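You operate a simulated robot arm through the tools that you are given. There is no shell and no other tool. Be economical: measure what you need, move in short steps, check, and stop when the job is done.

You run a simulated robot arm. Do the job below in one go: nothing can be reset, and whatever is moved stays where it is left.

JOB
Clear up after painting: wipe the drips, bin the rag, fold the cloth.
Fine: the drips are on the mat; use the beige rag; it goes in the red bin and the bin lid is shut; the white cloth is folded over and pressed flat.
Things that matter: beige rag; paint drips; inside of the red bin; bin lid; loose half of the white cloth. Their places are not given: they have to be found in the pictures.

It is judged by the outcome, as a careful person would: the job done as asked, and still so three seconds after it is handed in. It fails if anything else is knocked over, pushed out of place, dropped, spilled or broken. A push-on lid holds only when it is set on centred and level and pressed home; a screw cap is set on level and turned clockwise until tight. Flat cloth is picked up by pressing the open fingertips on it (5 to 10 N) and closing them slowly along it; thin cloth reads only 2 to 8 mm in the jaws.

ROBOT AND FRAMES
A 7-joint arm with a two-finger parallel gripper, fixed in place. Base frame: the origin is at the foot of the arm, x ahead of it, y to its left, z up; the work surface is at about z = 824. Units: mm, rad, N and s.
With the tool pointing down near the work surface it reaches from about 340 to 780 mm from the base axis. Its first joint turns from -2.897 to 2.897 rad. Payload 3.91 kg.
Tool frame: the origin (TCP) lies between the finger pads and is the grasp point; the fingertips stand 30 mm ahead of it; z points along the fingers, y is the line along which they close. The gripper opens to 110 mm. The fingers are 20 mm wide and 10 mm thick; the gripper's body (48 by 112 mm) begins 55 mm behind the TCP.
Orientation is that of the tool frame in the base frame, as a unit quaternion [w, x, y, z]. With the fingers straight down and closing along the base's y, the tool's x points along the base's -x, its y along +y and its z along -z.

CONTROLS
- The arm moves only by the tool servo_tool. Its argument "steps" is a list of rows, each a list of 3 entries, a list of its own where there are three numbers: the shift along the tool's x, y, z in cm, then the turn, a rotation vector about the tool's x, y, z in rad, then the opening, from 0 (shut) to 1 (fully open). In form: [[[tx, ty, tz], [ax, ay, az], hand], ...]. A call has 1 to 10 rows; each row is the pose to reach, as a shift and turn from the pose commanded when the call began, along the tool's axes at that moment. Rows are played at 5 a second. More than 50 mm and 0.15 rad between two rows, or a gripper value outside its range, and nothing of the call is played. A pose out of reach is approached as far as the arm can. The call stops where the force on the tool passes 40 N (or 10 N more than at its start, if that is more) or the arm is blocked; 0.2 s more then pass. Each finger travels about 153 mm/s and halts on what it meets, pressing with about 29 N; the grip force reading is that of the motor and also rises with nothing between the fingers. The clock runs only during rows and for 0.2 s after the last one: add rows that repeat a pose to give the fingers time. It gives the time, the measured TCP pose, the force on the tool (base axes), the opening and the grip force at its end, in the units of the frame above (readings bear some noise).
- Cameras (640 x 400 px; columns grow to the right, rows downward): "scene" is fixed at [216.4, -500.9, 1429.3]; the picture's right is [0.84, -0.54, 0.00], its down [-0.25, -0.38, -0.89] and it looks along [0.48, 0.75, -0.46] (base axes); focal length 298 px, centre (320, 200). "wrist" rides on the gripper at [-36, 0, -57] in the tool frame; the picture's right is [0.00, -1.00, 0.00], its down [0.97, 0.00, -0.24] and it looks along [0.24, 0.00, 0.97] (tool axes); focal length 218 px, centre (320, 200).
- get_image(camera): a new picture of that camera. It takes no simulated time.
- slide_trunk(by): slides the trunk up (or, below 0, down) by that many mm; the arm rides with it, the base frame stays. It gives what a move gives, with no picture.
- probe_pixels(camera, pixels): there is no depth. For up to 12 entries [column, row, z] of the newest picture of that camera ("zoom" is the newest enlarged one), the place [x, y] in the base frame at which the ray of that pixel passes the height z, good to about 2 mm, but the place of the scene camera against the robot may be out by one fixed shift of up to 12 mm in any direction. It takes no simulated time.
- inspect(camera, box): a new picture of the part [left, top, right, bottom] of that camera's present view, enlarged. It takes no simulated time.
- sign_off(): hands the job in; it is judged then, once.

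Go step by step. Measure first, check grasps and placings, and put right what went wrong. The budget is 80 turns and 46 pictures, counting those below and the enlarged ones. Unless the task says otherwise, let go and move clear before handing in, and close with one line.

The tools are called after "Emit:" as name(argument=value, ...) on one line, values as JSON. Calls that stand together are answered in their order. servo_tool: Moves the arm, as the interface text tells. Its arguments: {"type":"object","properties":{"steps":{"type":"array","items":{"type":"array"}}},"required":["steps"]} The other tools are called the same way: slide_trunk (by) slides the trunk up or down; get_image (camera) takes a picture; probe_pixels (camera, pixels) gives the place at which the rays of pixels pass given heights; inspect (camera, box) takes an enlarged picture of a part of a camera's view; sign_off () hands the job in.

At the start:

```text
clock: 0.0
position: [396.8, -70.8, 1245.9]
tcp_rot: [0.0, 0.0, 1.0, -0.001]
ft_force: [0.7, -0.1, 0.9]
finger_gap: 110.1
finger_force: 0.0
trunk travel left (down, up): [-575.0, 35.0]
```

scene: 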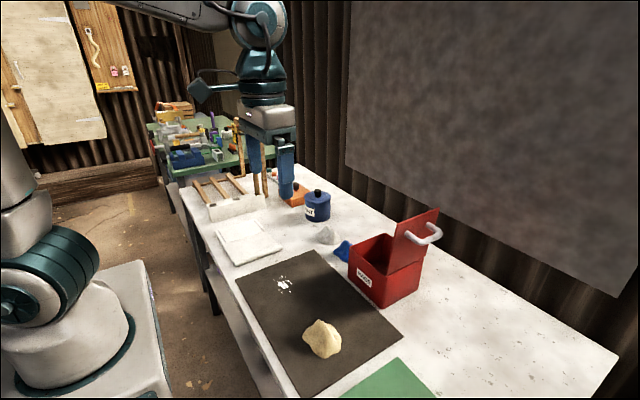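
wrist: 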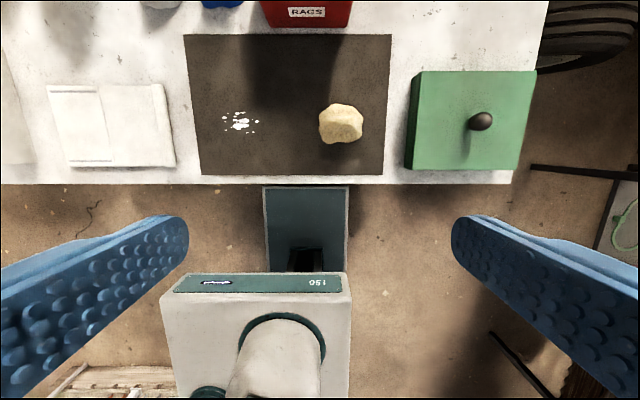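

The wrist view shows the drips around (240,122), the rag around (341,124), the cloth around (110,125) and the red bin at the top. I'll enlarge the views and probe these places.

Emit:
inspect(camera="scene", box=[180, 160, 460, 335])

Emit:
inspect(camera="wrist", box=[0, 0, 400, 200])

Emit:
probe_pixels(camera="wrist", pixels=[[240, 122, 826], [222, 115, 826], [258, 130, 826], [341, 124, 840], [320, 124, 840], [363, 124, 840], [48, 86, 826], [163, 84, 826], [174, 166, 826], [69, 167, 826], [185, 35, 824], [383, 174, 824]])

Emit:
probe_pixels(camera="scene", pixels=[[284, 284, 826], [322, 340, 845], [350, 238, 920], [385, 308, 826], [348, 278, 826], [388, 262, 900], [422, 262, 920], [396, 206, 1000], [438, 210, 1000], [422, 236, 980]])

```text
2.29 times, centred on (320, 248) of scene
```

zoom: 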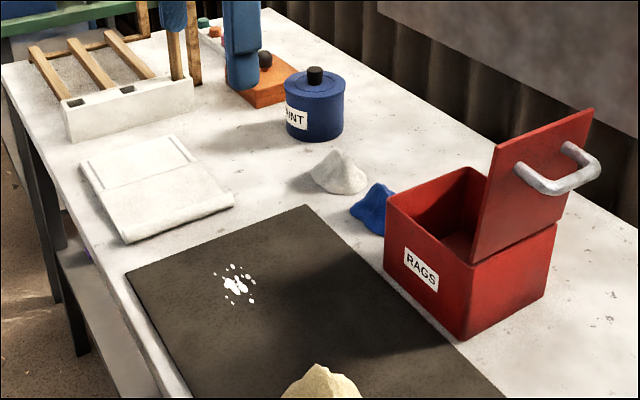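

```text
1.60 times, centred on (200, 100) of wrist
```

zoom: 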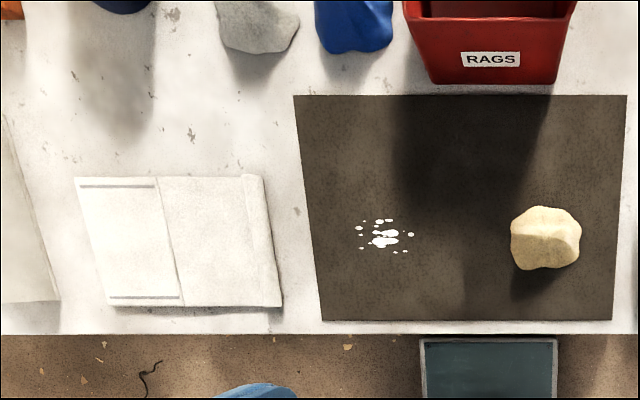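

```text
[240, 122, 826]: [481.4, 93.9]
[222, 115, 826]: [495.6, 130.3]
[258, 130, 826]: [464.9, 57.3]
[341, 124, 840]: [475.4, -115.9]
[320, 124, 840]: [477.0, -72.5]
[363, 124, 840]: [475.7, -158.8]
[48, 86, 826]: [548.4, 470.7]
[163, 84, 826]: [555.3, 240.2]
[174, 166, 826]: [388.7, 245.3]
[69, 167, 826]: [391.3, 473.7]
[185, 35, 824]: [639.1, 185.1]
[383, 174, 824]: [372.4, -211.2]
```

```text
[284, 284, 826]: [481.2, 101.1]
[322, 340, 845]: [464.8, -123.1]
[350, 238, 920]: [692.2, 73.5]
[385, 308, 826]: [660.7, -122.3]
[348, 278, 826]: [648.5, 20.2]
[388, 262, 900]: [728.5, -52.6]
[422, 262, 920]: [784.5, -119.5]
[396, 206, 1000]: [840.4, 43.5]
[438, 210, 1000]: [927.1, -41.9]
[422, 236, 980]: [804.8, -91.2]
```

The drips centre at about (481,95) and the rag at about (475,-116). The bin's RAGS face is near x=655, and its lid stands upright, hinged on the -y side. I'll move above the rag for a closer look.

Emit:
servo_tool(steps=[[[-1.3, -0.75, 4.1], [0, 0, 0], 1], [[-2.6, -1.5, 8.2], [0, 0, 0], 1], [[-3.9, -2.25, 12.3], [0, 0, 0], 1], [[-5.2, -3.0, 16.4], [0, 0, 0], 1], [[-6.5, -3.75, 20.5], [0, 0, 0], 1], [[-7.8, -4.5, 24.6], [0, 0, 0], 1]])

Emit:
get_image(camera="wrist")

Emit:
get_image(camera="scene")

```text
clock: 1.4
position: [476.4, -117.2, 1000.3]
tcp_rot: [0.0, 0.0, 1.0, 0.0]
ft_force: [-0.3, -0.5, 0.0]
finger_gap: 110.1
finger_force: 0.1
trunk travel left (down, up): [-575.0, 35.0]
```

```text
41 pictures are left
```

wrist: 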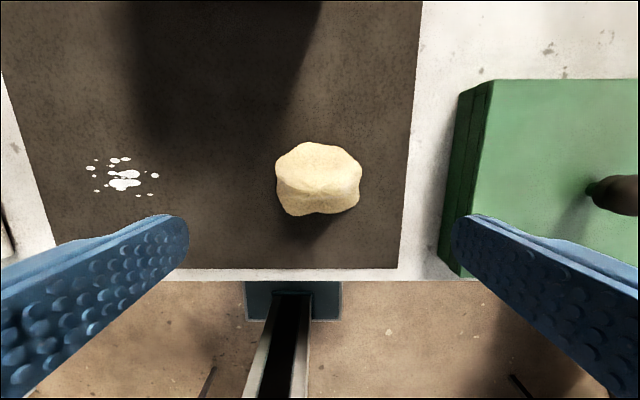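

```text
40 pictures are left
```

scene: 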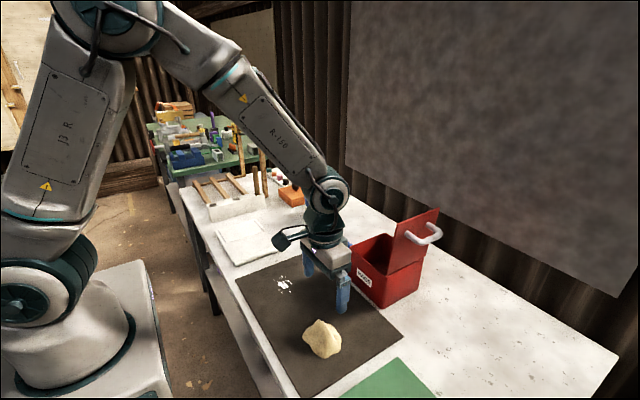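

Emit:
probe_pixels(camera="wrist", pixels=[[276, 180, 840], [361, 180, 840], [318, 145, 860], [318, 213, 828], [318, 180, 850], [125, 176, 826], [86, 175, 826], [158, 175, 826], [123, 157, 826], [123, 196, 826]])

Emit:
probe_pixels(camera="scene", pixels=[[322, 320, 860], [322, 320, 880], [322, 358, 826], [303, 340, 840], [341, 348, 840]])

```text
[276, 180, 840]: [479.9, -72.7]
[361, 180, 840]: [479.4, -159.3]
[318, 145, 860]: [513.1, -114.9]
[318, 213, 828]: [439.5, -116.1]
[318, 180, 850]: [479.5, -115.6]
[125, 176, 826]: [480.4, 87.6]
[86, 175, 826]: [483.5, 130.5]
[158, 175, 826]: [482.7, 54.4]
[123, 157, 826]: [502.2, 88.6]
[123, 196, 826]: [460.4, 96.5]
```

```text
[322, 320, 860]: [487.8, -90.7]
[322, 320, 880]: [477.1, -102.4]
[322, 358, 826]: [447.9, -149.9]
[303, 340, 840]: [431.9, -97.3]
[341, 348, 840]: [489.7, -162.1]
```

The rag spans y from -73 to -159 and x from 440 to 513, and it is centred under the open fingers. I'll descend to about z=866 and close.

Emit:
servo_tool(steps=[[[0, 0.1, 4.4], [0, 0, 0], 1], [[0, 0.1, 8.8], [0, 0, 0], 1], [[0, 0.1, 11.8], [0, 0, 0], 1], [[0, 0.1, 13.4], [0, 0, 0], 1], [[0, 0.1, 13.4], [0, 0, 0], 1], [[0, 0.1, 13.4], [0, 0, 0], 0.6], [[0, 0.1, 13.4], [0, 0, 0], 0.3], [[0, 0.1, 13.4], [0, 0, 0], 0], [[0, 0.1, 13.4], [0, 0, 0], 0], [[0, 0.1, 13.4], [0, 0, 0], 0]])

Emit:
get_image(camera="wrist")

```text
clock: 3.4
position: [475.8, -115.6, 870.1]
tcp_rot: [0.005, 0.0, 1.0, -0.001]
ft_force: [-6.7, 3.9, 24.6]
finger_gap: 53.7
finger_force: 29.1
trunk travel left (down, up): [-575.0, 35.0]
stopped in row 9: the force on the tool passed its limit (the readings are from after the stop); the commanded pose is now the measured one
```

```text
39 pictures are left
```

wrist: 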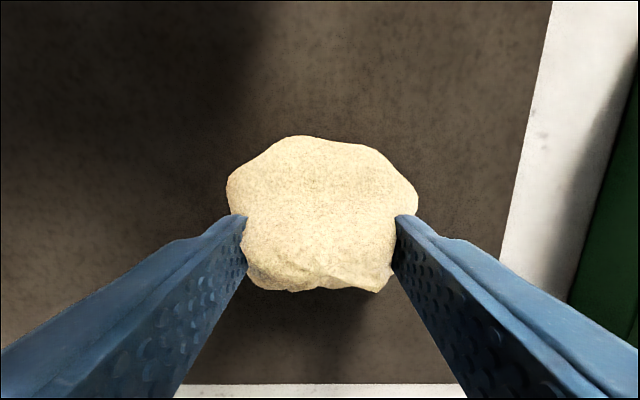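

The rag is held at a 53.7 mm gap and the squeeze pushed it against the table. I'll lift and check it.

Emit:
servo_tool(steps=[[[0, 0, -2], [0, 0, 0], 0], [[0, 0, -5], [0, 0, 0], 0], [[0, 0, -8], [0, 0, 0], 0], [[0, 0, -8], [0, 0, 0], 0]])

Emit:
get_image(camera="scene")

```text
clock: 4.4
position: [477.0, -114.3, 949.9]
tcp_rot: [0.003, 0.0, 1.0, -0.001]
ft_force: [1.0, -0.4, -0.1]
finger_gap: 53.0
finger_force: 29.0
trunk travel left (down, up): [-575.0, 35.0]
```

```text
38 pictures are left
```

scene: 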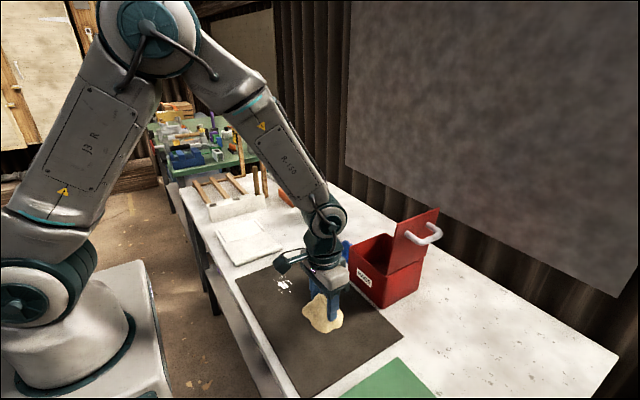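

The rag came up with the gripper. I'll carry it above the +y end of the drips and lower towards contact.

Emit:
servo_tool(steps=[[[-0.4, 4.2, 0], [0, 0, 0], 0], [[-0.8, 8.6, 0], [0, 0, 0], 0], [[-1.0, 13, 0], [0, 0, 0], 0], [[-1.2, 17.4, 0], [0, 0, 0], 0], [[-1.2, 21.8, 0], [0, 0, 0], 0], [[-1.2, 25.4, 1], [0, 0, 0], 0], [[-1.2, 25.4, 4.5], [0, 0, 0], 0], [[-1.2, 25.4, 7], [0, 0, 0], 0], [[-1.2, 25.4, 7.4], [0, 0, 0], 0], [[-1.2, 25.4, 7.7], [0, 0, 0], 0]])

```text
clock: 6.6
position: [489.9, 140.7, 872.4]
tcp_rot: [0.004, 0.0, 1.0, 0.0]
ft_force: [0.0, -0.6, -0.8]
finger_gap: 53.7
finger_force: 29.3
trunk travel left (down, up): [-575.0, 35.0]
```

Emit:
servo_tool(steps=[[[0, 0, 0.2], [0, 0, 0], 0], [[0, 0, 0.4], [0, 0, 0], 0], [[0, 0, 0.5], [0, 0, 0], 0]])

```text
clock: 7.5
position: [489.0, 140.0, 870.4]
tcp_rot: [0.007, 0.001, 1.0, 0.001]
ft_force: [-7.2, -0.7, 22.1]
finger_gap: 53.4
finger_force: 29.1
trunk travel left (down, up): [-575.0, 35.0]
stopped in row 3: the force on the tool passed its limit (the readings are from after the stop); the commanded pose is now the measured one
```

Contact is at about z=871. I'll raise slightly to ease the force and wipe along -y in short steps.

Emit:
servo_tool(steps=[[[0, 0, -0.07], [0, 0, 0], 0], [[0, -1.2, -0.07], [0, 0, 0], 0], [[0, -2.4, -0.07], [0, 0, 0], 0], [[0, -3.6, -0.07], [0, 0, 0], 0], [[0, -4.8, -0.07], [0, 0, 0], 0], [[0, -6, -0.07], [0, 0, 0], 0], [[0, -7.2, -0.07], [0, 0, 0], 0], [[0, -8.4, -0.07], [0, 0, 0], 0], [[0, -9.6, -0.07], [0, 0, 0], 0]])

```text
clock: 9.6
position: [488.5, 46.0, 871.0]
tcp_rot: [0.007, 0.0, 1.0, 0.0]
ft_force: [0.2, 19.2, 29.0]
finger_gap: 53.5
finger_force: 28.9
trunk travel left (down, up): [-575.0, 35.0]
```

That pass kept good contact (29 N). I'll shift to x≈470 and wipe back.

Emit:
servo_tool(steps=[[[0.9, 0, -0.02], [0, 0, 0], 0], [[1.8, 0, -0.02], [0, 0, 0], 0], [[1.8, 1.2, -0.02], [0, 0, 0], 0], [[1.8, 2.6, -0.02], [0, 0, 0], 0], [[1.8, 4, -0.02], [0, 0, 0], 0], [[1.8, 5.4, -0.02], [0, 0, 0], 0], [[1.8, 6.8, -0.02], [0, 0, 0], 0], [[1.8, 8.2, -0.02], [0, 0, 0], 0], [[1.8, 9.6, -0.02], [0, 0, 0], 0]])

Emit:
get_image(camera="wrist")

Emit:
get_image(camera="scene")

```text
clock: 10.6
position: [470.1, 70.8, 870.8]
tcp_rot: [0.005, -0.001, 1.0, -0.002]
ft_force: [-2.1, -12.9, 22.7]
finger_gap: 53.4
finger_force: 28.9
trunk travel left (down, up): [-575.0, 35.0]
stopped in row 5: the force on the tool passed its limit (the readings are from after the stop); the commanded pose is now the measured one
```

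```text
37 pictures are left
```

wrist: 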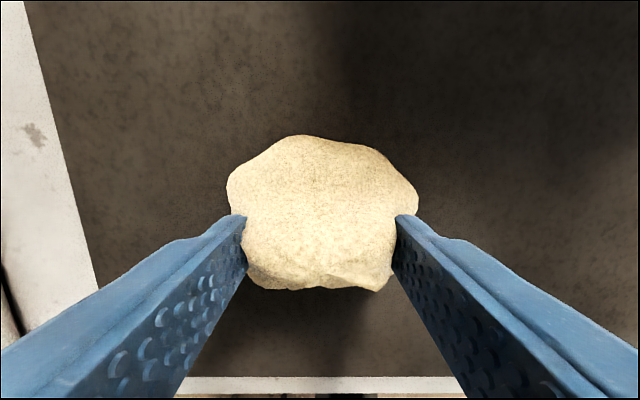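

```text
36 pictures are left
```

scene: 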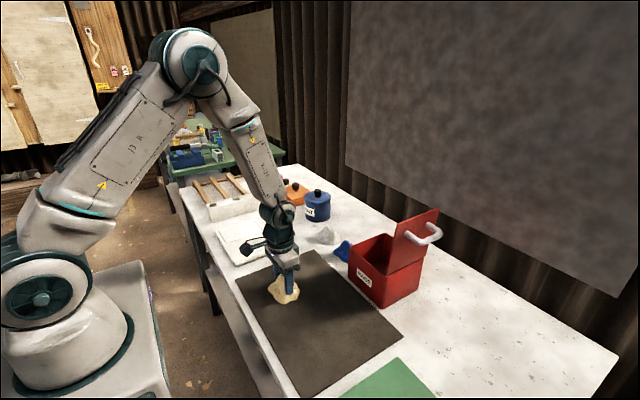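

No drips show around the rag so far. I'll finish the return pass with slightly less force.

Emit:
servo_tool(steps=[[[0, 0, -0.1], [0, 0, 0], 0], [[0, 1.3, -0.1], [0, 0, 0], 0], [[0, 2.6, -0.1], [0, 0, 0], 0], [[0, 3.9, -0.1], [0, 0, 0], 0], [[0, 5.2, -0.1], [0, 0, 0], 0], [[0, 6.5, -0.1], [0, 0, 0], 0], [[0, 6.5, -2], [0, 0, 0], 0], [[0, 6.5, -6], [0, 0, 0], 0], [[0, 6.5, -10], [0, 0, 0], 0]])

Emit:
get_image(camera="wrist")

Emit:
inspect(camera="scene", box=[220, 200, 460, 350])

```text
clock: 12.6
position: [470.0, 135.1, 971.3]
tcp_rot: [0.004, -0.002, 1.0, -0.002]
ft_force: [0.3, 0.3, -0.5]
finger_gap: 53.1
finger_force: 29.6
trunk travel left (down, up): [-575.0, 35.0]
```

```text
35 pictures are left
```

wrist: 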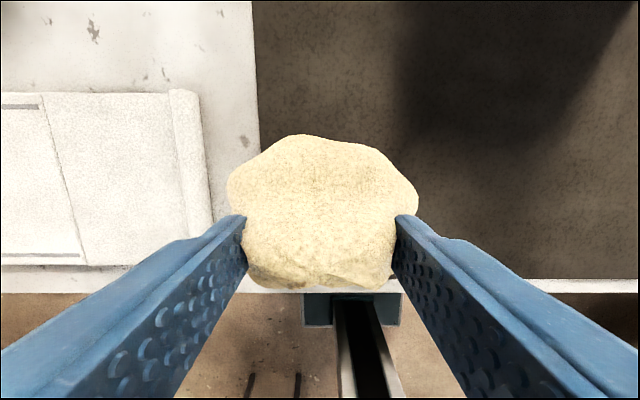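

```text
2.67 times, centred on (340, 275) of scene
```

zoom: 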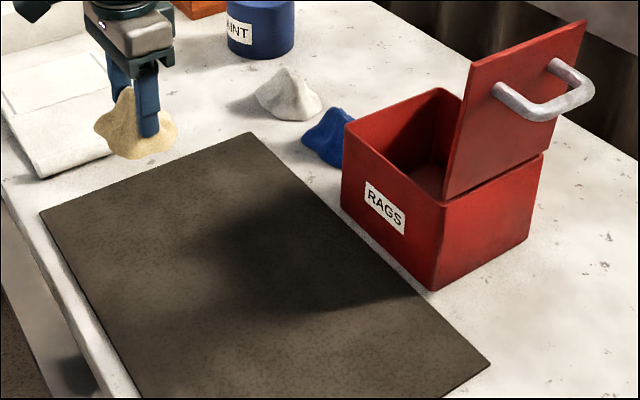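

The mat is clean: no drips are left in the zoomed view. Now I'll measure the bin and lid from that view.

Emit:
probe_pixels(camera="zoom", pixels=[[432, 290, 824], [526, 240, 824], [342, 205, 824], [443, 202, 914], [443, 202, 924], [443, 202, 934], [545, 153, 924], [345, 123, 924], [437, 90, 924], [345, 123, 914], [545, 153, 914], [437, 90, 914]])

Emit:
probe_pixels(camera="zoom", pixels=[[473, 58, 1020], [473, 58, 1040], [473, 58, 1060], [586, 22, 1020], [586, 22, 1040], [586, 22, 1060], [445, 196, 914], [540, 110, 1000], [590, 90, 1000]])

```text
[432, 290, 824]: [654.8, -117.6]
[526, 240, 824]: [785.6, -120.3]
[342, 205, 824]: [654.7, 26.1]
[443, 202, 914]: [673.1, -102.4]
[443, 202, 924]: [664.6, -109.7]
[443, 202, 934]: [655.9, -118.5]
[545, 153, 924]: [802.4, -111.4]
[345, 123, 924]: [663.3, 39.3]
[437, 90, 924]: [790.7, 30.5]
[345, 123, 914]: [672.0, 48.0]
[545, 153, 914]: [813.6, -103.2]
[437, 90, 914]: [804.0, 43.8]
```

```text
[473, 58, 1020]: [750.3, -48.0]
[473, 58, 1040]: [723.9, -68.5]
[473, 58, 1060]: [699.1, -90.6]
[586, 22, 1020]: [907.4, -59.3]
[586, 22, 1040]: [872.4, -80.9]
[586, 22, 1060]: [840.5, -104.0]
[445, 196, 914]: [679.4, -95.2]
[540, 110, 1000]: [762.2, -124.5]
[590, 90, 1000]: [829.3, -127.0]
```

The bin measures about x 655–795, y -118 to 28, with its rim near z=934 and the lid about vertical. I'll raise the rag and look with the wrist camera to fix the bin's place more exactly.

Emit:
servo_tool(steps=[[[-1, -2, -4], [0, 0, 0], 0], [[-2.5, -6, -6.5], [0, 0, 0], 0], [[-4, -10, -9], [0, 0, 0], 0], [[-5.5, -13, -11], [0, 0, 0], 0], [[-7, -16, -13], [0, 0, 0], 0], [[-9, -17, -15], [0, 0, 0], 0]])

Emit:
get_image(camera="wrist")

```text
clock: 14.0
position: [561.3, -30.2, 1120.6]
tcp_rot: [0.003, -0.001, 1.0, -0.002]
ft_force: [-0.5, 0.2, -0.5]
finger_gap: 53.4
finger_force: 29.2
trunk travel left (down, up): [-575.0, 35.0]
```

```text
33 pictures are left
```

wrist: 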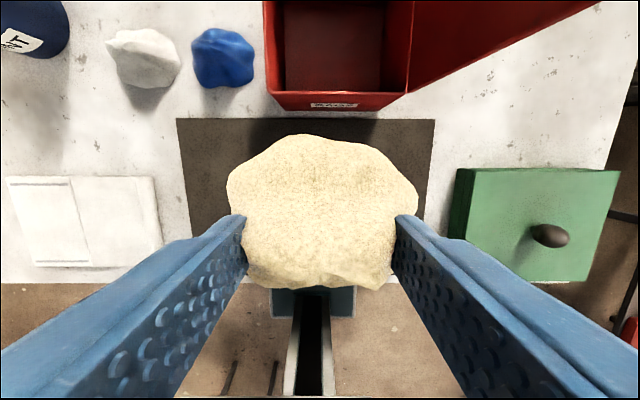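

Emit:
probe_pixels(camera="wrist", pixels=[[279, 110, 824], [389, 110, 824], [265, 94, 934], [408, 94, 934], [278, 90, 934], [406, 90, 934], [410, 92, 938], [598, 2, 1080], [415, 2, 1080], [415, 2, 938], [598, 2, 1060]])

```text
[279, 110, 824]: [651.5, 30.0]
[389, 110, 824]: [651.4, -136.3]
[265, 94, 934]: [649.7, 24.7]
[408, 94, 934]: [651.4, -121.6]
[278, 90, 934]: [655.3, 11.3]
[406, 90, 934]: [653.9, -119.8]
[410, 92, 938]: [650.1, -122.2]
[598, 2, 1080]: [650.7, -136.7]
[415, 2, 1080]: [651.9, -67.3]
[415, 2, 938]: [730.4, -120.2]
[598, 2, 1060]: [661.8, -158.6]
```

The bin front is at x≈651, it spans y -121 to 25, and the lid leans slightly outward. I'll move over its centre at about (722,-45) and lower inside.

Emit:
servo_tool(steps=[[[-4, -0.4, 0], [0, 0, 0], 0], [[-8, -0.8, 0], [0, 0, 0], 0], [[-12, -1.2, 0], [0, 0, 0], 0], [[-16, -1.4, 0], [0, 0, 0], 0], [[-16, -1.4, 4], [0, 0, 0], 0], [[-16, -1.4, 8], [0, 0, 0], 0], [[-16, -1.4, 11], [0, 0, 0], 0], [[-16, -1.4, 11], [0, 0, 0], 0]])

Emit:
get_image(camera="wrist")

Emit:
inspect(camera="scene", box=[280, 160, 480, 320])

```text
clock: 15.8
position: [721.7, -49.6, 1011.3]
tcp_rot: [0.003, -0.001, 1.0, -0.002]
ft_force: [0.0, 0.3, -0.9]
finger_gap: 53.3
finger_force: 29.1
trunk travel left (down, up): [-575.0, 35.0]
```

```text
32 pictures are left
```

wrist: 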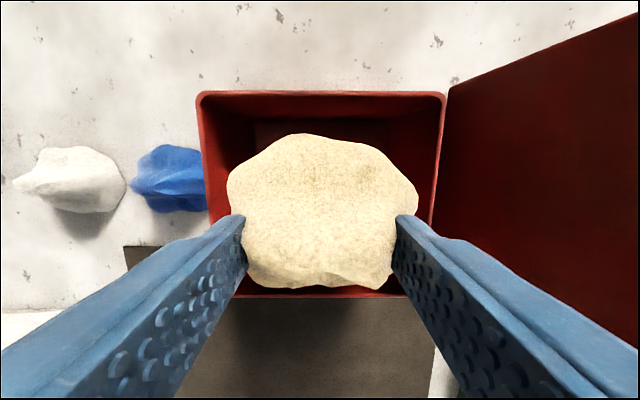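

```text
2.50 times, centred on (380, 240) of scene
```

zoom: 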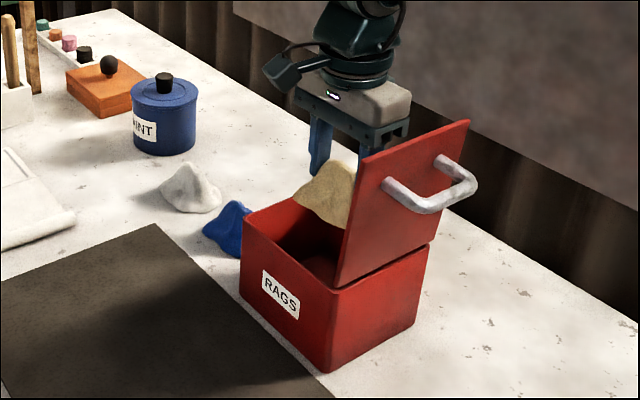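

The rag is centred over the bin opening. I'll lower to about z=905, then open partly.

Emit:
servo_tool(steps=[[[0, 0.2, 3], [0, 0, 0], 0], [[0, 0.2, 6], [0, 0, 0], 0], [[0, 0.2, 9], [0, 0, 0], 0], [[0, 0.2, 10.5], [0, 0, 0], 0], [[0, 0.2, 10.5], [0, 0, 0], 0.6], [[0, 0.2, 10.5], [0, 0, 0], 0.72], [[0, 0.2, 10.5], [0, 0, 0], 0.76], [[0, 0.2, 8.5], [0, 0, 0], 0.76], [[0, 0.2, 5.0], [0, 0, 0], 0.76], [[0, 0.2, 1.0], [0, 0, 0], 0.76]])

Emit:
get_image(camera="wrist")

Emit:
probe_pixels(camera="wrist", pixels=[[200, 95, 934], [446, 95, 934], [450, 90, 938], [638, 15, 1080], [320, 290, 934]])

```text
clock: 18.0
position: [720.0, -45.1, 1001.8]
tcp_rot: [0.003, -0.001, 1.0, -0.002]
ft_force: [-0.3, -0.4, -0.3]
finger_gap: 83.8
finger_force: 0.1
trunk travel left (down, up): [-575.0, 35.0]
```

```text
30 pictures are left
```

wrist: 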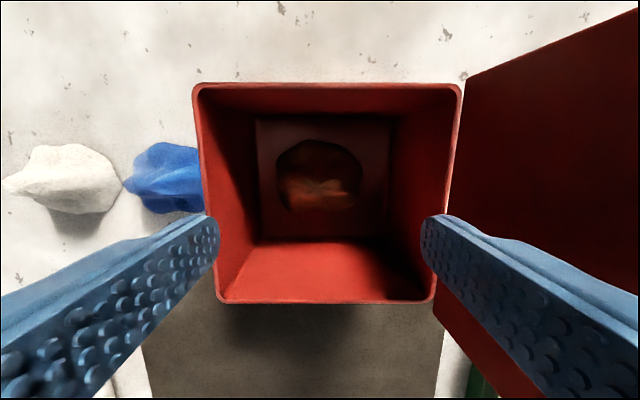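

```text
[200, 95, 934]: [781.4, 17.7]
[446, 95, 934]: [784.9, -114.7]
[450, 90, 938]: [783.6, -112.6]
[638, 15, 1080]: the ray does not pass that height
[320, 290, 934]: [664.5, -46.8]
```

The rag lies at the bottom of the bin. Next I'll measure the lid and its handle on the -y side so I can push the lid shut.

Emit:
inspect(camera="scene", box=[376, 196, 456, 276])

```text
5.00 times, centred on (416, 236) of scene
```

zoom: 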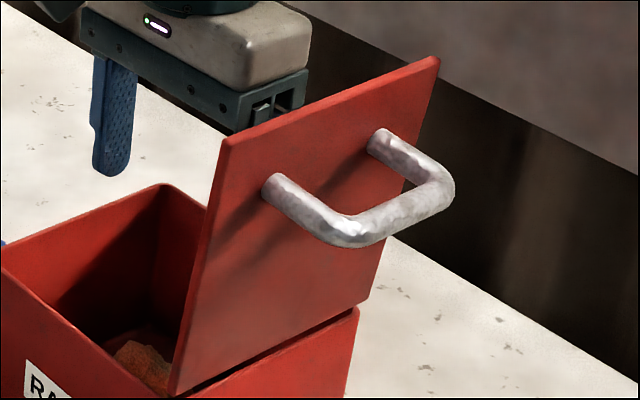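

The lid is about 145 mm long (top at z≈1080, y≈-138), with the handle at about x 685–755 and z 1030–1052. I'll rise, close the fingers, and go round to the -y side beside the handle at x≈668.

Emit:
servo_tool(steps=[[[0, 0, -5], [0, 0, 0], 0.76], [[0, 0, -10], [0, 0, 0], 0.76], [[0, 0, -15], [0, 0, 0], 0.5], [[1.7, -4.6, -15], [0, 0, 0], 0], [[3.4, -9.2, -15], [0, 0, 0], 0], [[5.1, -13.8, -15], [0, 0, 0], 0], [[5.1, -13.8, -15], [0, 0, 0], 0], [[5.1, -13.8, -12], [0, 0, 0], 0], [[5.1, -13.8, -9], [0, 0, 0], 0], [[5.1, -13.8, -9], [0, 0, 0], 0]])

Emit:
inspect(camera="scene", box=[340, 160, 480, 290])

```text
clock: 20.2
position: [667.9, -184.1, 1093.2]
tcp_rot: [0.004, -0.001, 1.0, -0.002]
ft_force: [-0.7, 0.2, 0.0]
finger_gap: 0.0
finger_force: 29.1
trunk travel left (down, up): [-575.0, 35.0]
```

```text
3.08 times, centred on (410, 225) of scene
```

zoom: 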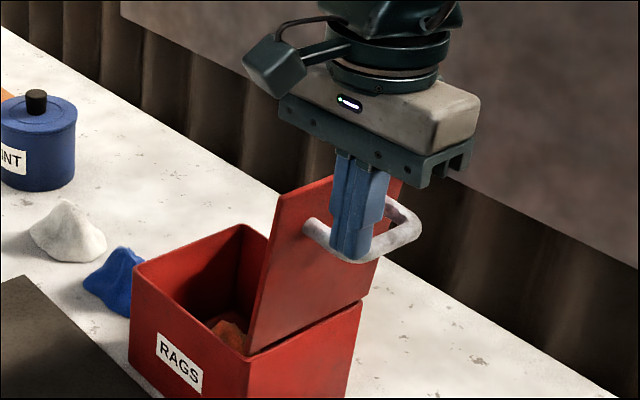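

The closed fingers stand beside the handle on the outer side. I'll push towards +y along the arc of the lid.

Emit:
servo_tool(steps=[[[0, 2, 0], [0, 0, 0], 0], [[0, 4.2, 0], [0, 0, 0], 0], [[0, 6, 0.1], [0, 0, 0], 0], [[0, 7.5, 0.3], [0, 0, 0], 0], [[0, 9, 0.6], [0, 0, 0], 0], [[0, 10.6, 1.3], [0, 0, 0], 0], [[0, 12, 2.1], [0, 0, 0], 0], [[0, 13.4, 3.1], [0, 0, 0], 0]])

Emit:
get_image(camera="scene")

```text
clock: 22.0
position: [668.4, -46.8, 1059.3]
tcp_rot: [0.003, -0.002, 1.0, -0.002]
ft_force: [-4.8, 4.0, 2.3]
finger_gap: 0.0
finger_force: 28.7
trunk travel left (down, up): [-575.0, 35.0]
```

```text
27 pictures are left
```

scene: 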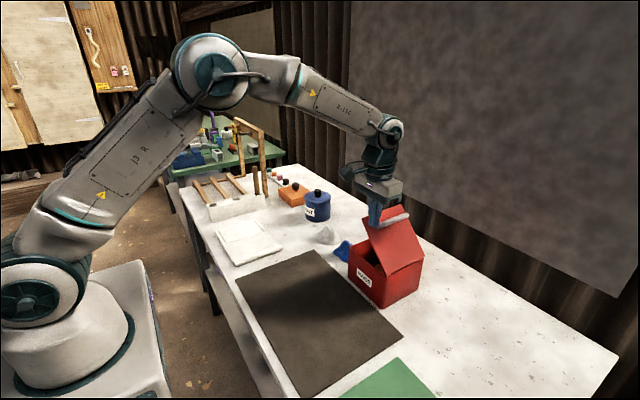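

The lid is following the fingers, now at about 50°. I'll continue down the arc to shut.

Emit:
servo_tool(steps=[[[0.2, 1.0, 1.0], [0, 0, 0], 0], [[0.2, 1.9, 2.1], [0, 0, 0], 0], [[0.2, 2.7, 3.5], [0, 0, 0], 0], [[0.2, 3.4, 5.0], [0, 0, 0], 0], [[0.2, 3.8, 6.2], [0, 0, 0], 0], [[0.2, 4.1, 7.3], [0, 0, 0], 0], [[0.2, 4.1, 8.2], [0, 0, 0], 0]])

Emit:
inspect(camera="scene", box=[320, 170, 460, 310])

```text
clock: 23.6
position: [666.2, -8.2, 977.5]
tcp_rot: [0.003, -0.001, 1.0, -0.001]
ft_force: [0.5, 0.4, -0.1]
finger_gap: 0.1
finger_force: 28.9
trunk travel left (down, up): [-575.0, 35.0]
```

```text
2.86 times, centred on (390, 240) of scene
```

zoom: 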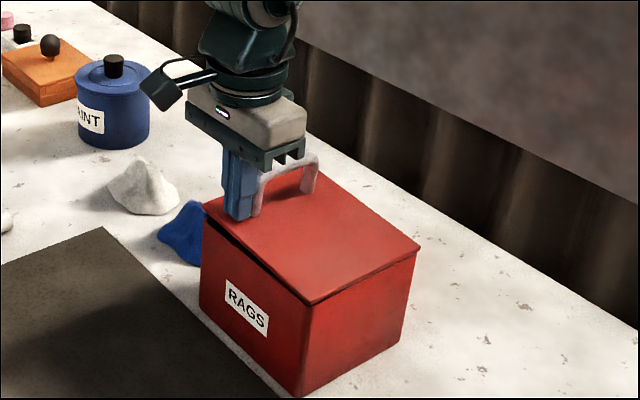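

The lid is down or nearly so, though a dark gap shows at the front-left edge. I'll press gently until contact.

Emit:
servo_tool(steps=[[[0, 0, 0.3], [0, 0, 0], 0], [[0, 0, 0.6], [0, 0, 0], 0], [[0, 0, 0.8], [0, 0, 0], 0], [[0, 0, 1.0], [0, 0, 0], 0], [[0, 0, 1.2], [0, 0, 0], 0]])

```text
clock: 24.8
position: [666.4, -7.8, 967.9]
tcp_rot: [0.004, -0.002, 1.0, -0.002]
ft_force: [-0.9, -0.5, 7.1]
finger_gap: 0.3
finger_force: 28.5
trunk travel left (down, up): [-575.0, 35.0]
```

Emit:
servo_tool(steps=[[[0, 0, 0.15], [0, 0, 0], 0], [[0, 0, 0.3], [0, 0, 0], 0]])

```text
clock: 25.4
position: [666.9, -8.5, 965.9]
tcp_rot: [0.009, -0.001, 1.0, -0.002]
ft_force: [5.8, -0.5, 28.9]
finger_gap: 0.1
finger_force: 29.0
trunk travel left (down, up): [-575.0, 35.0]
```

The lid is firm at 29 N. I'll rise, check it, and head toward the cloth.

Emit:
servo_tool(steps=[[[0, 0, -4], [0, 0, 0], 0], [[0, 0, -9], [0, 0, 0], 0], [[0, 0, -14], [0, 0, 0], 0], [[2.5, 4, -14], [0, 0, 0], 0], [[5, 8, -14], [0, 0, 0], 0], [[7.5, 12, -14], [0, 0, 0], 0], [[10, 16, -14], [0, 0, 0], 0], [[12.5, 20, -14], [0, 0, 0], 0], [[15, 24, -14], [0, 0, 0], 0], [[17.5, 28, -14], [0, 0, 0], 0.4]])

Emit:
inspect(camera="scene", box=[320, 170, 460, 310])

Emit:
get_image(camera="wrist")

```text
clock: 27.6
position: [489.3, 271.8, 1102.8]
tcp_rot: [0.004, -0.001, 1.0, -0.002]
ft_force: [1.0, 0.6, -0.1]
finger_gap: 43.9
finger_force: 0.1
trunk travel left (down, up): [-575.0, 35.0]
```

```text
2.86 times, centred on (390, 240) of scene
```

zoom: 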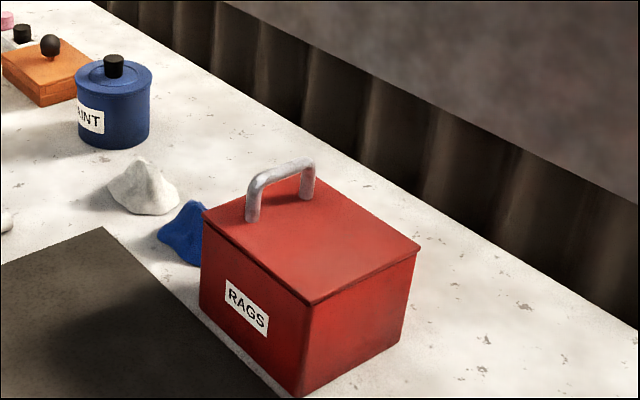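

```text
24 pictures are left
```

wrist: 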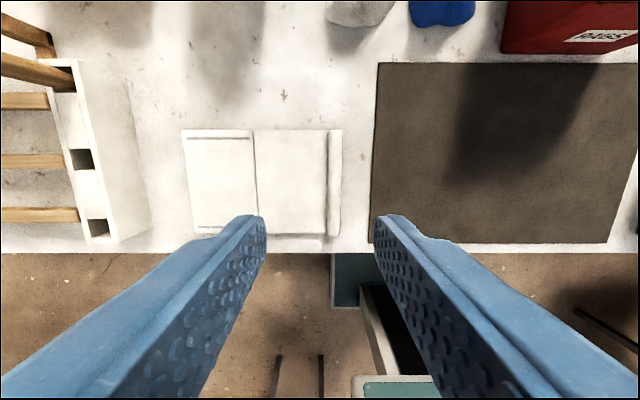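

The lid sits fully shut. I'll move over the cloth for a closer look at its halves.

Emit:
servo_tool(steps=[[[2, 4, 0], [0, 0, 0], 0.4], [[5.5, 7, 1], [0, 0, 0], 0.4], [[9, 8.5, 2], [0, 0, 0], 0.4]])

Emit:
get_image(camera="wrist")

Emit:
inspect(camera="scene", box=[200, 200, 300, 280])

```text
clock: 28.4
position: [400.8, 356.6, 1080.9]
tcp_rot: [0.004, -0.001, 1.0, -0.002]
ft_force: [-0.1, 0.1, 0.0]
finger_gap: 44.4
finger_force: 0.0
trunk travel left (down, up): [-575.0, 35.0]
```

```text
23 pictures are left
```

wrist: 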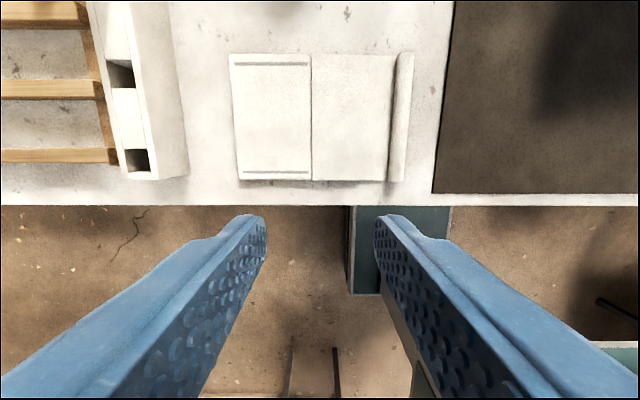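

```text
5.00 times, centred on (250, 240) of scene
```

zoom: 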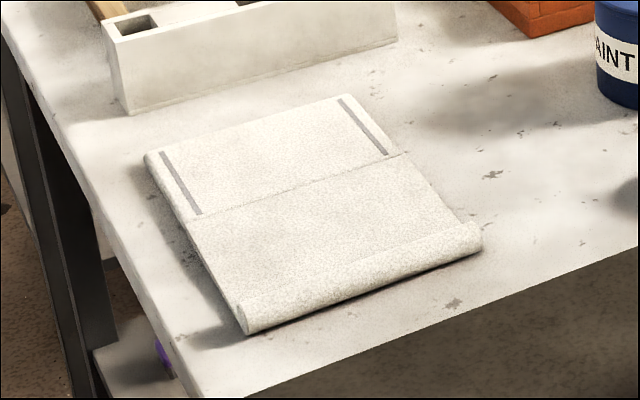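

The cloth has a crease at column ~311. The +y half has stripes and the -y half ends in a raised rolled hem at columns 390–413, so that is the loose half. I'll measure it.

Emit:
probe_pixels(camera="wrist", pixels=[[230, 54, 834], [238, 179, 834], [311, 54, 834], [312, 180, 834], [396, 54, 834], [389, 180, 834], [414, 53, 834], [404, 181, 834], [402, 115, 840], [176, 177, 824]])

Emit:
probe_pixels(camera="zoom", pixels=[[245, 333, 824], [482, 250, 824], [145, 160, 834], [350, 94, 834], [195, 215, 834], [403, 152, 834], [243, 300, 838], [472, 225, 838]])

```text
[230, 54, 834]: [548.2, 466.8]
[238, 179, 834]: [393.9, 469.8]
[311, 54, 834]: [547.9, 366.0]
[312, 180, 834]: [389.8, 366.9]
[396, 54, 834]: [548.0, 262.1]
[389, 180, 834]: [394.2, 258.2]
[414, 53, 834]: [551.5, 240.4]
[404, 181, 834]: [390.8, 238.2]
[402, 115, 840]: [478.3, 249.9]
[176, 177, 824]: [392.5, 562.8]
```

```text
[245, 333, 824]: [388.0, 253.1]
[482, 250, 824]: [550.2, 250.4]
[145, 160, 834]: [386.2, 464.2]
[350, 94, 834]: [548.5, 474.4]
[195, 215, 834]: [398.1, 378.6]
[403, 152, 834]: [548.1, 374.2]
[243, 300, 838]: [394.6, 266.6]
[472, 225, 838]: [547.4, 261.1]
```

The cloth spans x 391–549, with its crease at y≈367 and the hem at y 240–260. I'll place the fingers over the hem's middle at (470,250) and lower to z≈890.

Emit:
servo_tool(steps=[[[-2.3, -3.6, 1], [0, 0, 0], 0.4], [[-4.6, -7.1, 2], [0, 0, 0], 0.4], [[-6.9, -10.6, 4], [0, 0, 0], 0.4], [[-6.9, -10.6, 8.5], [0, 0, 0], 0.4], [[-6.9, -10.6, 13], [0, 0, 0], 0.4], [[-6.9, -10.6, 17], [0, 0, 0], 0.4], [[-6.9, -10.6, 19], [0, 0, 0], 0.4], [[-6.9, -10.6, 19], [0, 0, 0], 0.4]])

Emit:
get_image(camera="wrist")

```text
clock: 30.2
position: [471.0, 250.7, 890.8]
tcp_rot: [0.004, -0.001, 1.0, -0.002]
ft_force: [-0.5, -1.2, 0.0]
finger_gap: 44.0
finger_force: 0.2
trunk travel left (down, up): [-575.0, 35.0]
```

```text
21 pictures are left
```

wrist: 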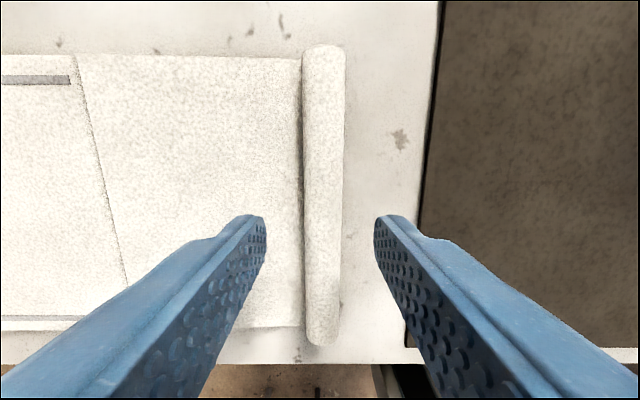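

The hem, at columns 303–342, sits between the fingers. I'll lower until light contact.

Emit:
servo_tool(steps=[[[0, 0, 1.2], [0, 0, 0], 0.4], [[0, 0, 2.0], [0, 0, 0], 0.4], [[0, 0, 2.4], [0, 0, 0], 0.4], [[0, 0, 2.7], [0, 0, 0], 0.4], [[0, 0, 2.7], [0, 0, 0], 0.4]])

```text
clock: 31.4
position: [471.9, 249.2, 863.1]
tcp_rot: [0.004, -0.001, 1.0, -0.002]
ft_force: [-0.3, 0.0, -0.3]
finger_gap: 43.9
finger_force: 0.1
trunk travel left (down, up): [-575.0, 35.0]
```

Emit:
servo_tool(steps=[[[0, 0, 0.2], [0, 0, 0], 0.4], [[0, 0, 0.35], [0, 0, 0], 0.4], [[0, 0, 0.45], [0, 0, 0], 0.4]])

```text
clock: 32.2
position: [471.7, 250.0, 859.3]
tcp_rot: [0.004, -0.001, 1.0, -0.002]
ft_force: [-0.2, 0.3, 0.0]
finger_gap: 44.0
finger_force: 0.1
trunk travel left (down, up): [-575.0, 35.0]
```

Emit:
servo_tool(steps=[[[0, 0, 0.1], [0, 0, 0], 0.4], [[0, 0, 0.2], [0, 0, 0], 0.4], [[0, 0, 0.25], [0, 0, 0], 0.4]])

```text
clock: 33.0
position: [471.1, 249.5, 856.9]
tcp_rot: [0.003, 0.0, 1.0, -0.001]
ft_force: [-0.5, -0.1, 0.8]
finger_gap: 43.7
finger_force: 0.1
trunk travel left (down, up): [-575.0, 35.0]
```

Emit:
servo_tool(steps=[[[0, 0, 0.05], [0, 0, 0], 0.4], [[0, 0, 0.08], [0, 0, 0], 0.4]])

```text
clock: 33.6
position: [471.2, 250.1, 855.9]
tcp_rot: [0.004, 0.0, 1.0, -0.002]
ft_force: [-0.1, 0.1, 1.7]
finger_gap: 43.5
finger_force: 0.1
trunk travel left (down, up): [-575.0, 35.0]
```

Light contact shows (1.7 N at tip z≈826). I'll press slightly more and close slowly over the hem.

Emit:
servo_tool(steps=[[[0, 0, 0.06], [0, 0, 0], 0.4], [[0, 0, 0.06], [0, 0, 0], 0.34], [[0, 0, 0.06], [0, 0, 0], 0.28], [[0, 0, 0.06], [0, 0, 0], 0.22], [[0, 0, 0.06], [0, 0, 0], 0.16], [[0, 0, 0.06], [0, 0, 0], 0.1], [[0, 0, 0.06], [0, 0, 0], 0.05], [[0, 0, 0.06], [0, 0, 0], 0], [[0, 0, 0.06], [0, 0, 0], 0], [[0, 0, 0.06], [0, 0, 0], 0]])

Emit:
get_image(camera="wrist")

```text
clock: 35.8
position: [470.9, 250.7, 854.6]
tcp_rot: [0.003, -0.001, 1.0, -0.002]
ft_force: [0.3, -3.1, 6.7]
finger_gap: 19.6
finger_force: 28.5
trunk travel left (down, up): [-575.0, 35.0]
```

```text
20 pictures are left
```

wrist: 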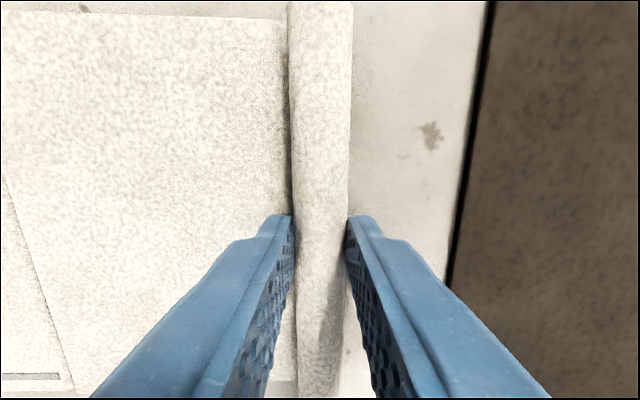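

The hem is gripped (19.6 mm gap, 28.5 N). I'll lift along an arc about the crease to about 50° and check.

Emit:
servo_tool(steps=[[[0, 0.05, -1.0], [0, 0, 0], 0], [[0, 0.18, -2.0], [0, 0, 0], 0], [[0, 0.4, -3.0], [0, 0, 0], 0], [[0, 0.71, -4.0], [0, 0, 0], 0], [[0, 1.1, -4.9], [0, 0, 0], 0], [[0, 1.57, -5.85], [0, 0, 0], 0], [[0, 2.1, -6.7], [0, 0, 0], 0], [[0, 2.74, -7.5], [0, 0, 0], 0], [[0, 3.4, -8.3], [0, 0, 0], 0], [[0, 4.2, -8.9], [0, 0, 0], 0]])

Emit:
inspect(camera="scene", box=[190, 190, 310, 280])

```text
clock: 38.0
position: [470.2, 292.0, 945.1]
tcp_rot: [0.004, -0.001, 1.0, -0.001]
ft_force: [-0.2, 0.6, -1.1]
finger_gap: 19.5
finger_force: 28.6
trunk travel left (down, up): [-575.0, 35.0]
```

```text
4.44 times, centred on (250, 235) of scene
```

zoom: 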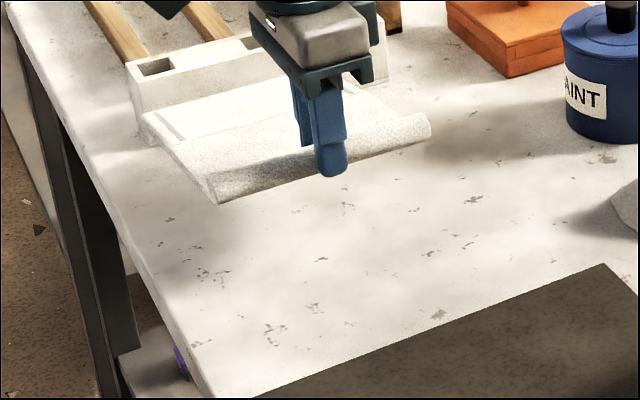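

The flap is lifting cleanly with little force. I'll continue the arc past vertical to about 110°.

Emit:
servo_tool(steps=[[[0, 1.67, -1.17], [0, 0, 0], 0], [[0, 3.5, -2.0], [0, 0, 0], 0], [[0, 5.5, -2.56], [0, 0, 0], 0], [[0, 7.5, -2.7], [0, 0, 0], 0], [[0, 9.5, -2.5], [0, 0, 0], 0], [[0, 11.5, -2.0], [0, 0, 0], 0]])

Emit:
inspect(camera="scene", box=[190, 170, 310, 260])

Emit:
get_image(camera="wrist")

```text
clock: 38.9
position: [471.6, 328.2, 967.8]
tcp_rot: [-0.002, 0.003, 1.0, -0.013]
ft_force: [-3.2, -28.9, 8.7]
finger_gap: 19.7
finger_force: 28.3
trunk travel left (down, up): [-575.0, 35.0]
stopped in row 4: the force on the tool passed its limit (the readings are from after the stop); the commanded pose is now the measured one
```

```text
4.44 times, centred on (250, 215) of scene
```

zoom: 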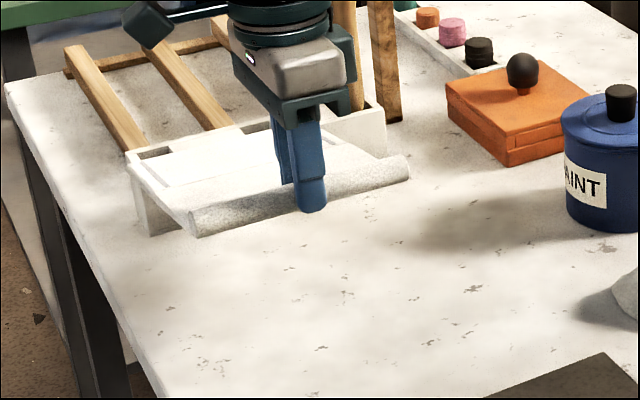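

```text
17 pictures are left
```

wrist: 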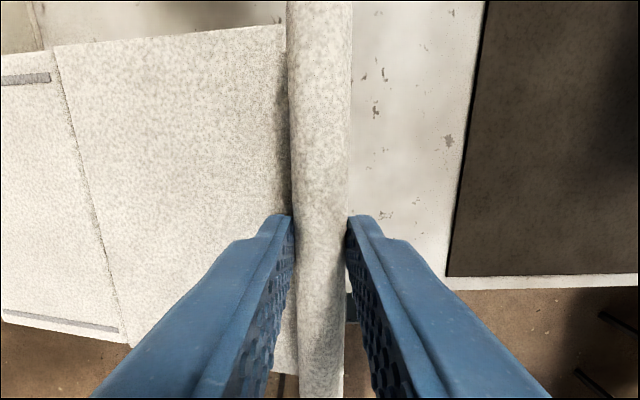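

The force stopped the move. The wrist view shows the panel still almost level with the crease raised, so the grip is holding the hem too firmly and the whole cloth was lifted, meeting the rack block at +y. I'll retrace the path and lay it back, then check the block.

Emit:
servo_tool(steps=[[[0, -1.8, 1.0], [0, 0, 0], 0], [[0, -3.6, 2.3], [0, 0, 0], 0], [[0, -5.0, 3.8], [0, 0, 0], 0], [[0, -6.2, 5.5], [0, 0, 0], 0], [[0, -7.0, 7.3], [0, 0, 0], 0], [[0, -7.5, 9.0], [0, 0, 0], 0], [[0, -7.6, 9.0], [0, 0, 0], 0]])

Emit:
inspect(camera="scene", box=[180, 160, 310, 280])

```text
clock: 40.5
position: [471.5, 259.0, 882.2]
tcp_rot: [0.001, 0.001, 1.0, -0.01]
ft_force: [0.2, 0.8, 1.8]
finger_gap: 19.5
finger_force: 28.5
trunk travel left (down, up): [-575.0, 35.0]
```

```text
3.33 times, centred on (245, 220) of scene
```

zoom: 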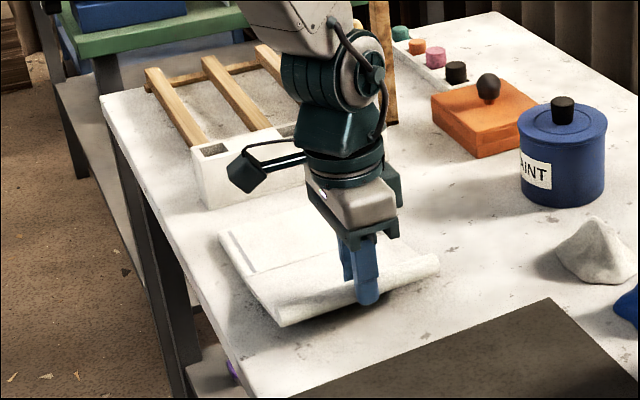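

The block stands where it was: its corner is at full-view pixel (211,222), as before. I'll lower the hem to the table and try a lighter grip so it can turn between the pads.

Emit:
servo_tool(steps=[[[0, -0.3, 1.0], [0, 0, 0], 0], [[0, -0.5, 2.0], [0, 0, 0], 0], [[0, -0.5, 2.5], [0, 0, 0], 0], [[0, -0.5, 2.5], [0, 0, 0], 0.172], [[0, -0.5, 2.5], [0, 0, 0], 0.172]])

```text
clock: 41.7
position: [471.8, 252.6, 855.1]
tcp_rot: [0.0, 0.001, 1.0, -0.01]
ft_force: [-2.7, -0.1, 3.4]
finger_gap: 19.8
finger_force: 1.3
trunk travel left (down, up): [-575.0, 35.0]
```

The grip force is adjustable through the opening (1.3 N at 0.172). I'll use about 4 N (0.16) and also tilt the gripper with the flap, lifting to about 30°.

Emit:
servo_tool(steps=[[[0, 0, 0], [0, 0, 0], 0.16], [[0, 0.15, -1.0], [0.044, 0, 0], 0.16], [[0, 0.37, -2.02], [0.087, 0, 0], 0.16], [[0, 0.7, -3.0], [0.131, 0, 0], 0.16], [[0, 1.05, -3.97], [0.175, 0, 0], 0.16], [[0, 1.55, -4.9], [0.218, 0, 0], 0.16], [[0, 2.1, -5.77], [0.262, 0, 0], 0.16], [[0, 2.1, -5.77], [0.262, 0, 0], 0.16]])

Emit:
inspect(camera="scene", box=[190, 180, 310, 280])

Emit:
get_image(camera="wrist")

```text
clock: 43.5
position: [472.2, 274.3, 911.1]
tcp_rot: [0.0, 0.001, 0.99, -0.141]
ft_force: [0.5, 0.1, -1.2]
finger_gap: 19.4
finger_force: 29.3
trunk travel left (down, up): [-575.0, 35.0]
```

```text
4.00 times, centred on (250, 230) of scene
```

zoom: 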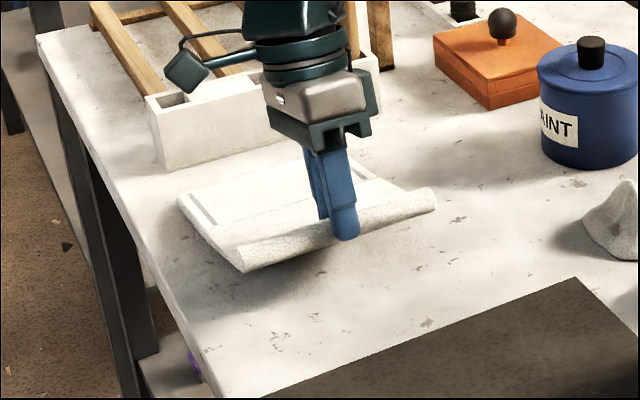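

```text
14 pictures are left
```

wrist: 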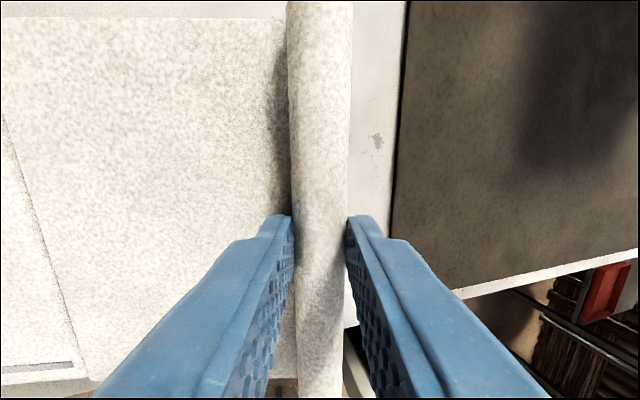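

The grip saturates at 0.16, so the panel still turns with the gripper. I'll ease it to 0.170 here and see whether the crease settles back down.

Emit:
servo_tool(steps=[[[0, 0, 0], [0, 0, 0], 0.17], [[0, 0, 0], [0, 0, 0], 0.17], [[0, 0, 0], [0, 0, 0], 0.17]])

Emit:
get_image(camera="wrist")

```text
clock: 44.3
position: [472.4, 275.8, 911.5]
tcp_rot: [-0.001, 0.0, 0.99, -0.141]
ft_force: [-0.3, 0.7, -0.3]
finger_gap: 19.9
finger_force: 1.5
trunk travel left (down, up): [-575.0, 35.0]
```

```text
13 pictures are left
```

wrist: 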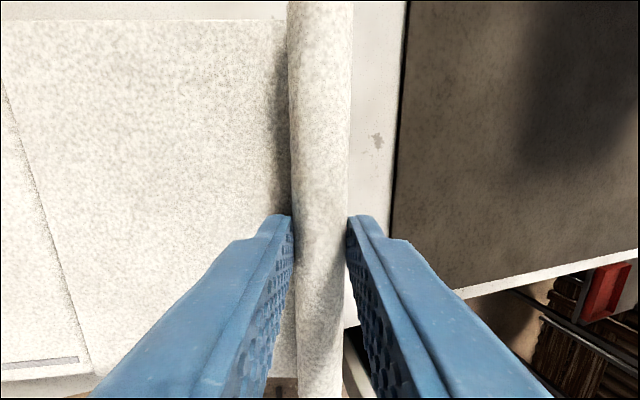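

Let me work out how the lower half behaved in the first lift, by probing its far corner in that view (full pixel 210.6,217) and in the present one (214.5,231).

Emit:
probe_pixels(camera="scene", pixels=[[210.6, 217, 830], [210.6, 217, 860], [210.6, 217, 880], [210.6, 217, 900], [210.6, 217, 920], [214.5, 231, 826], [214.5, 231, 835]])

```text
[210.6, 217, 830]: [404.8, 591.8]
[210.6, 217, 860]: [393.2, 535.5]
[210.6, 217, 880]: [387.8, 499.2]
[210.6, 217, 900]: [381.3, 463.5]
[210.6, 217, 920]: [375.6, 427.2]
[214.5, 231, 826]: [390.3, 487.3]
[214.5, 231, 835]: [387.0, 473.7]
```

The lower half only drooped a little over that lift, so the crease bends stiffly or slowly. The panel should turn with the gripper about the crease: I'll firm the grip and rotate about the hem to ~32°, which puts the crease back on the table, slowly.

Emit:
servo_tool(steps=[[[0, 0, 0], [0, 0, 0], 0.1], [[0, 0.1, 0.01], [0.05, 0, 0], 0.1], [[0, 0.22, 0.02], [0.1, 0, 0], 0.1], [[0, 0.33, 0.03], [0.15, 0, 0], 0.1], [[0, 0.44, 0.05], [0.2, 0, 0], 0.1], [[0, 0.55, 0.07], [0.25, 0, 0], 0.1], [[0, 0.6, 0.08], [0.277, 0, 0], 0.1], [[0, 0.6, 0.08], [0.277, 0, 0], 0.1], [[0, 0.6, 0.08], [0.277, 0, 0], 0.1]])

Emit:
inspect(camera="scene", box=[190, 180, 310, 280])

```text
clock: 46.3
position: [472.2, 280.5, 910.9]
tcp_rot: [-0.001, 0.001, 0.961, -0.275]
ft_force: [-1.8, 0.8, 4.7]
finger_gap: 19.6
finger_force: 29.0
trunk travel left (down, up): [-575.0, 35.0]
```

```text
4.00 times, centred on (250, 230) of scene
```

zoom: 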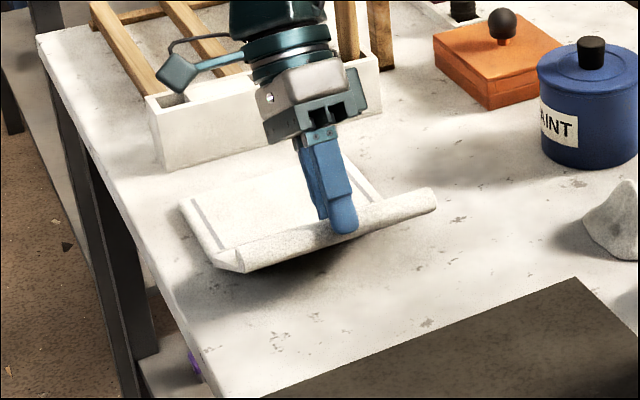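

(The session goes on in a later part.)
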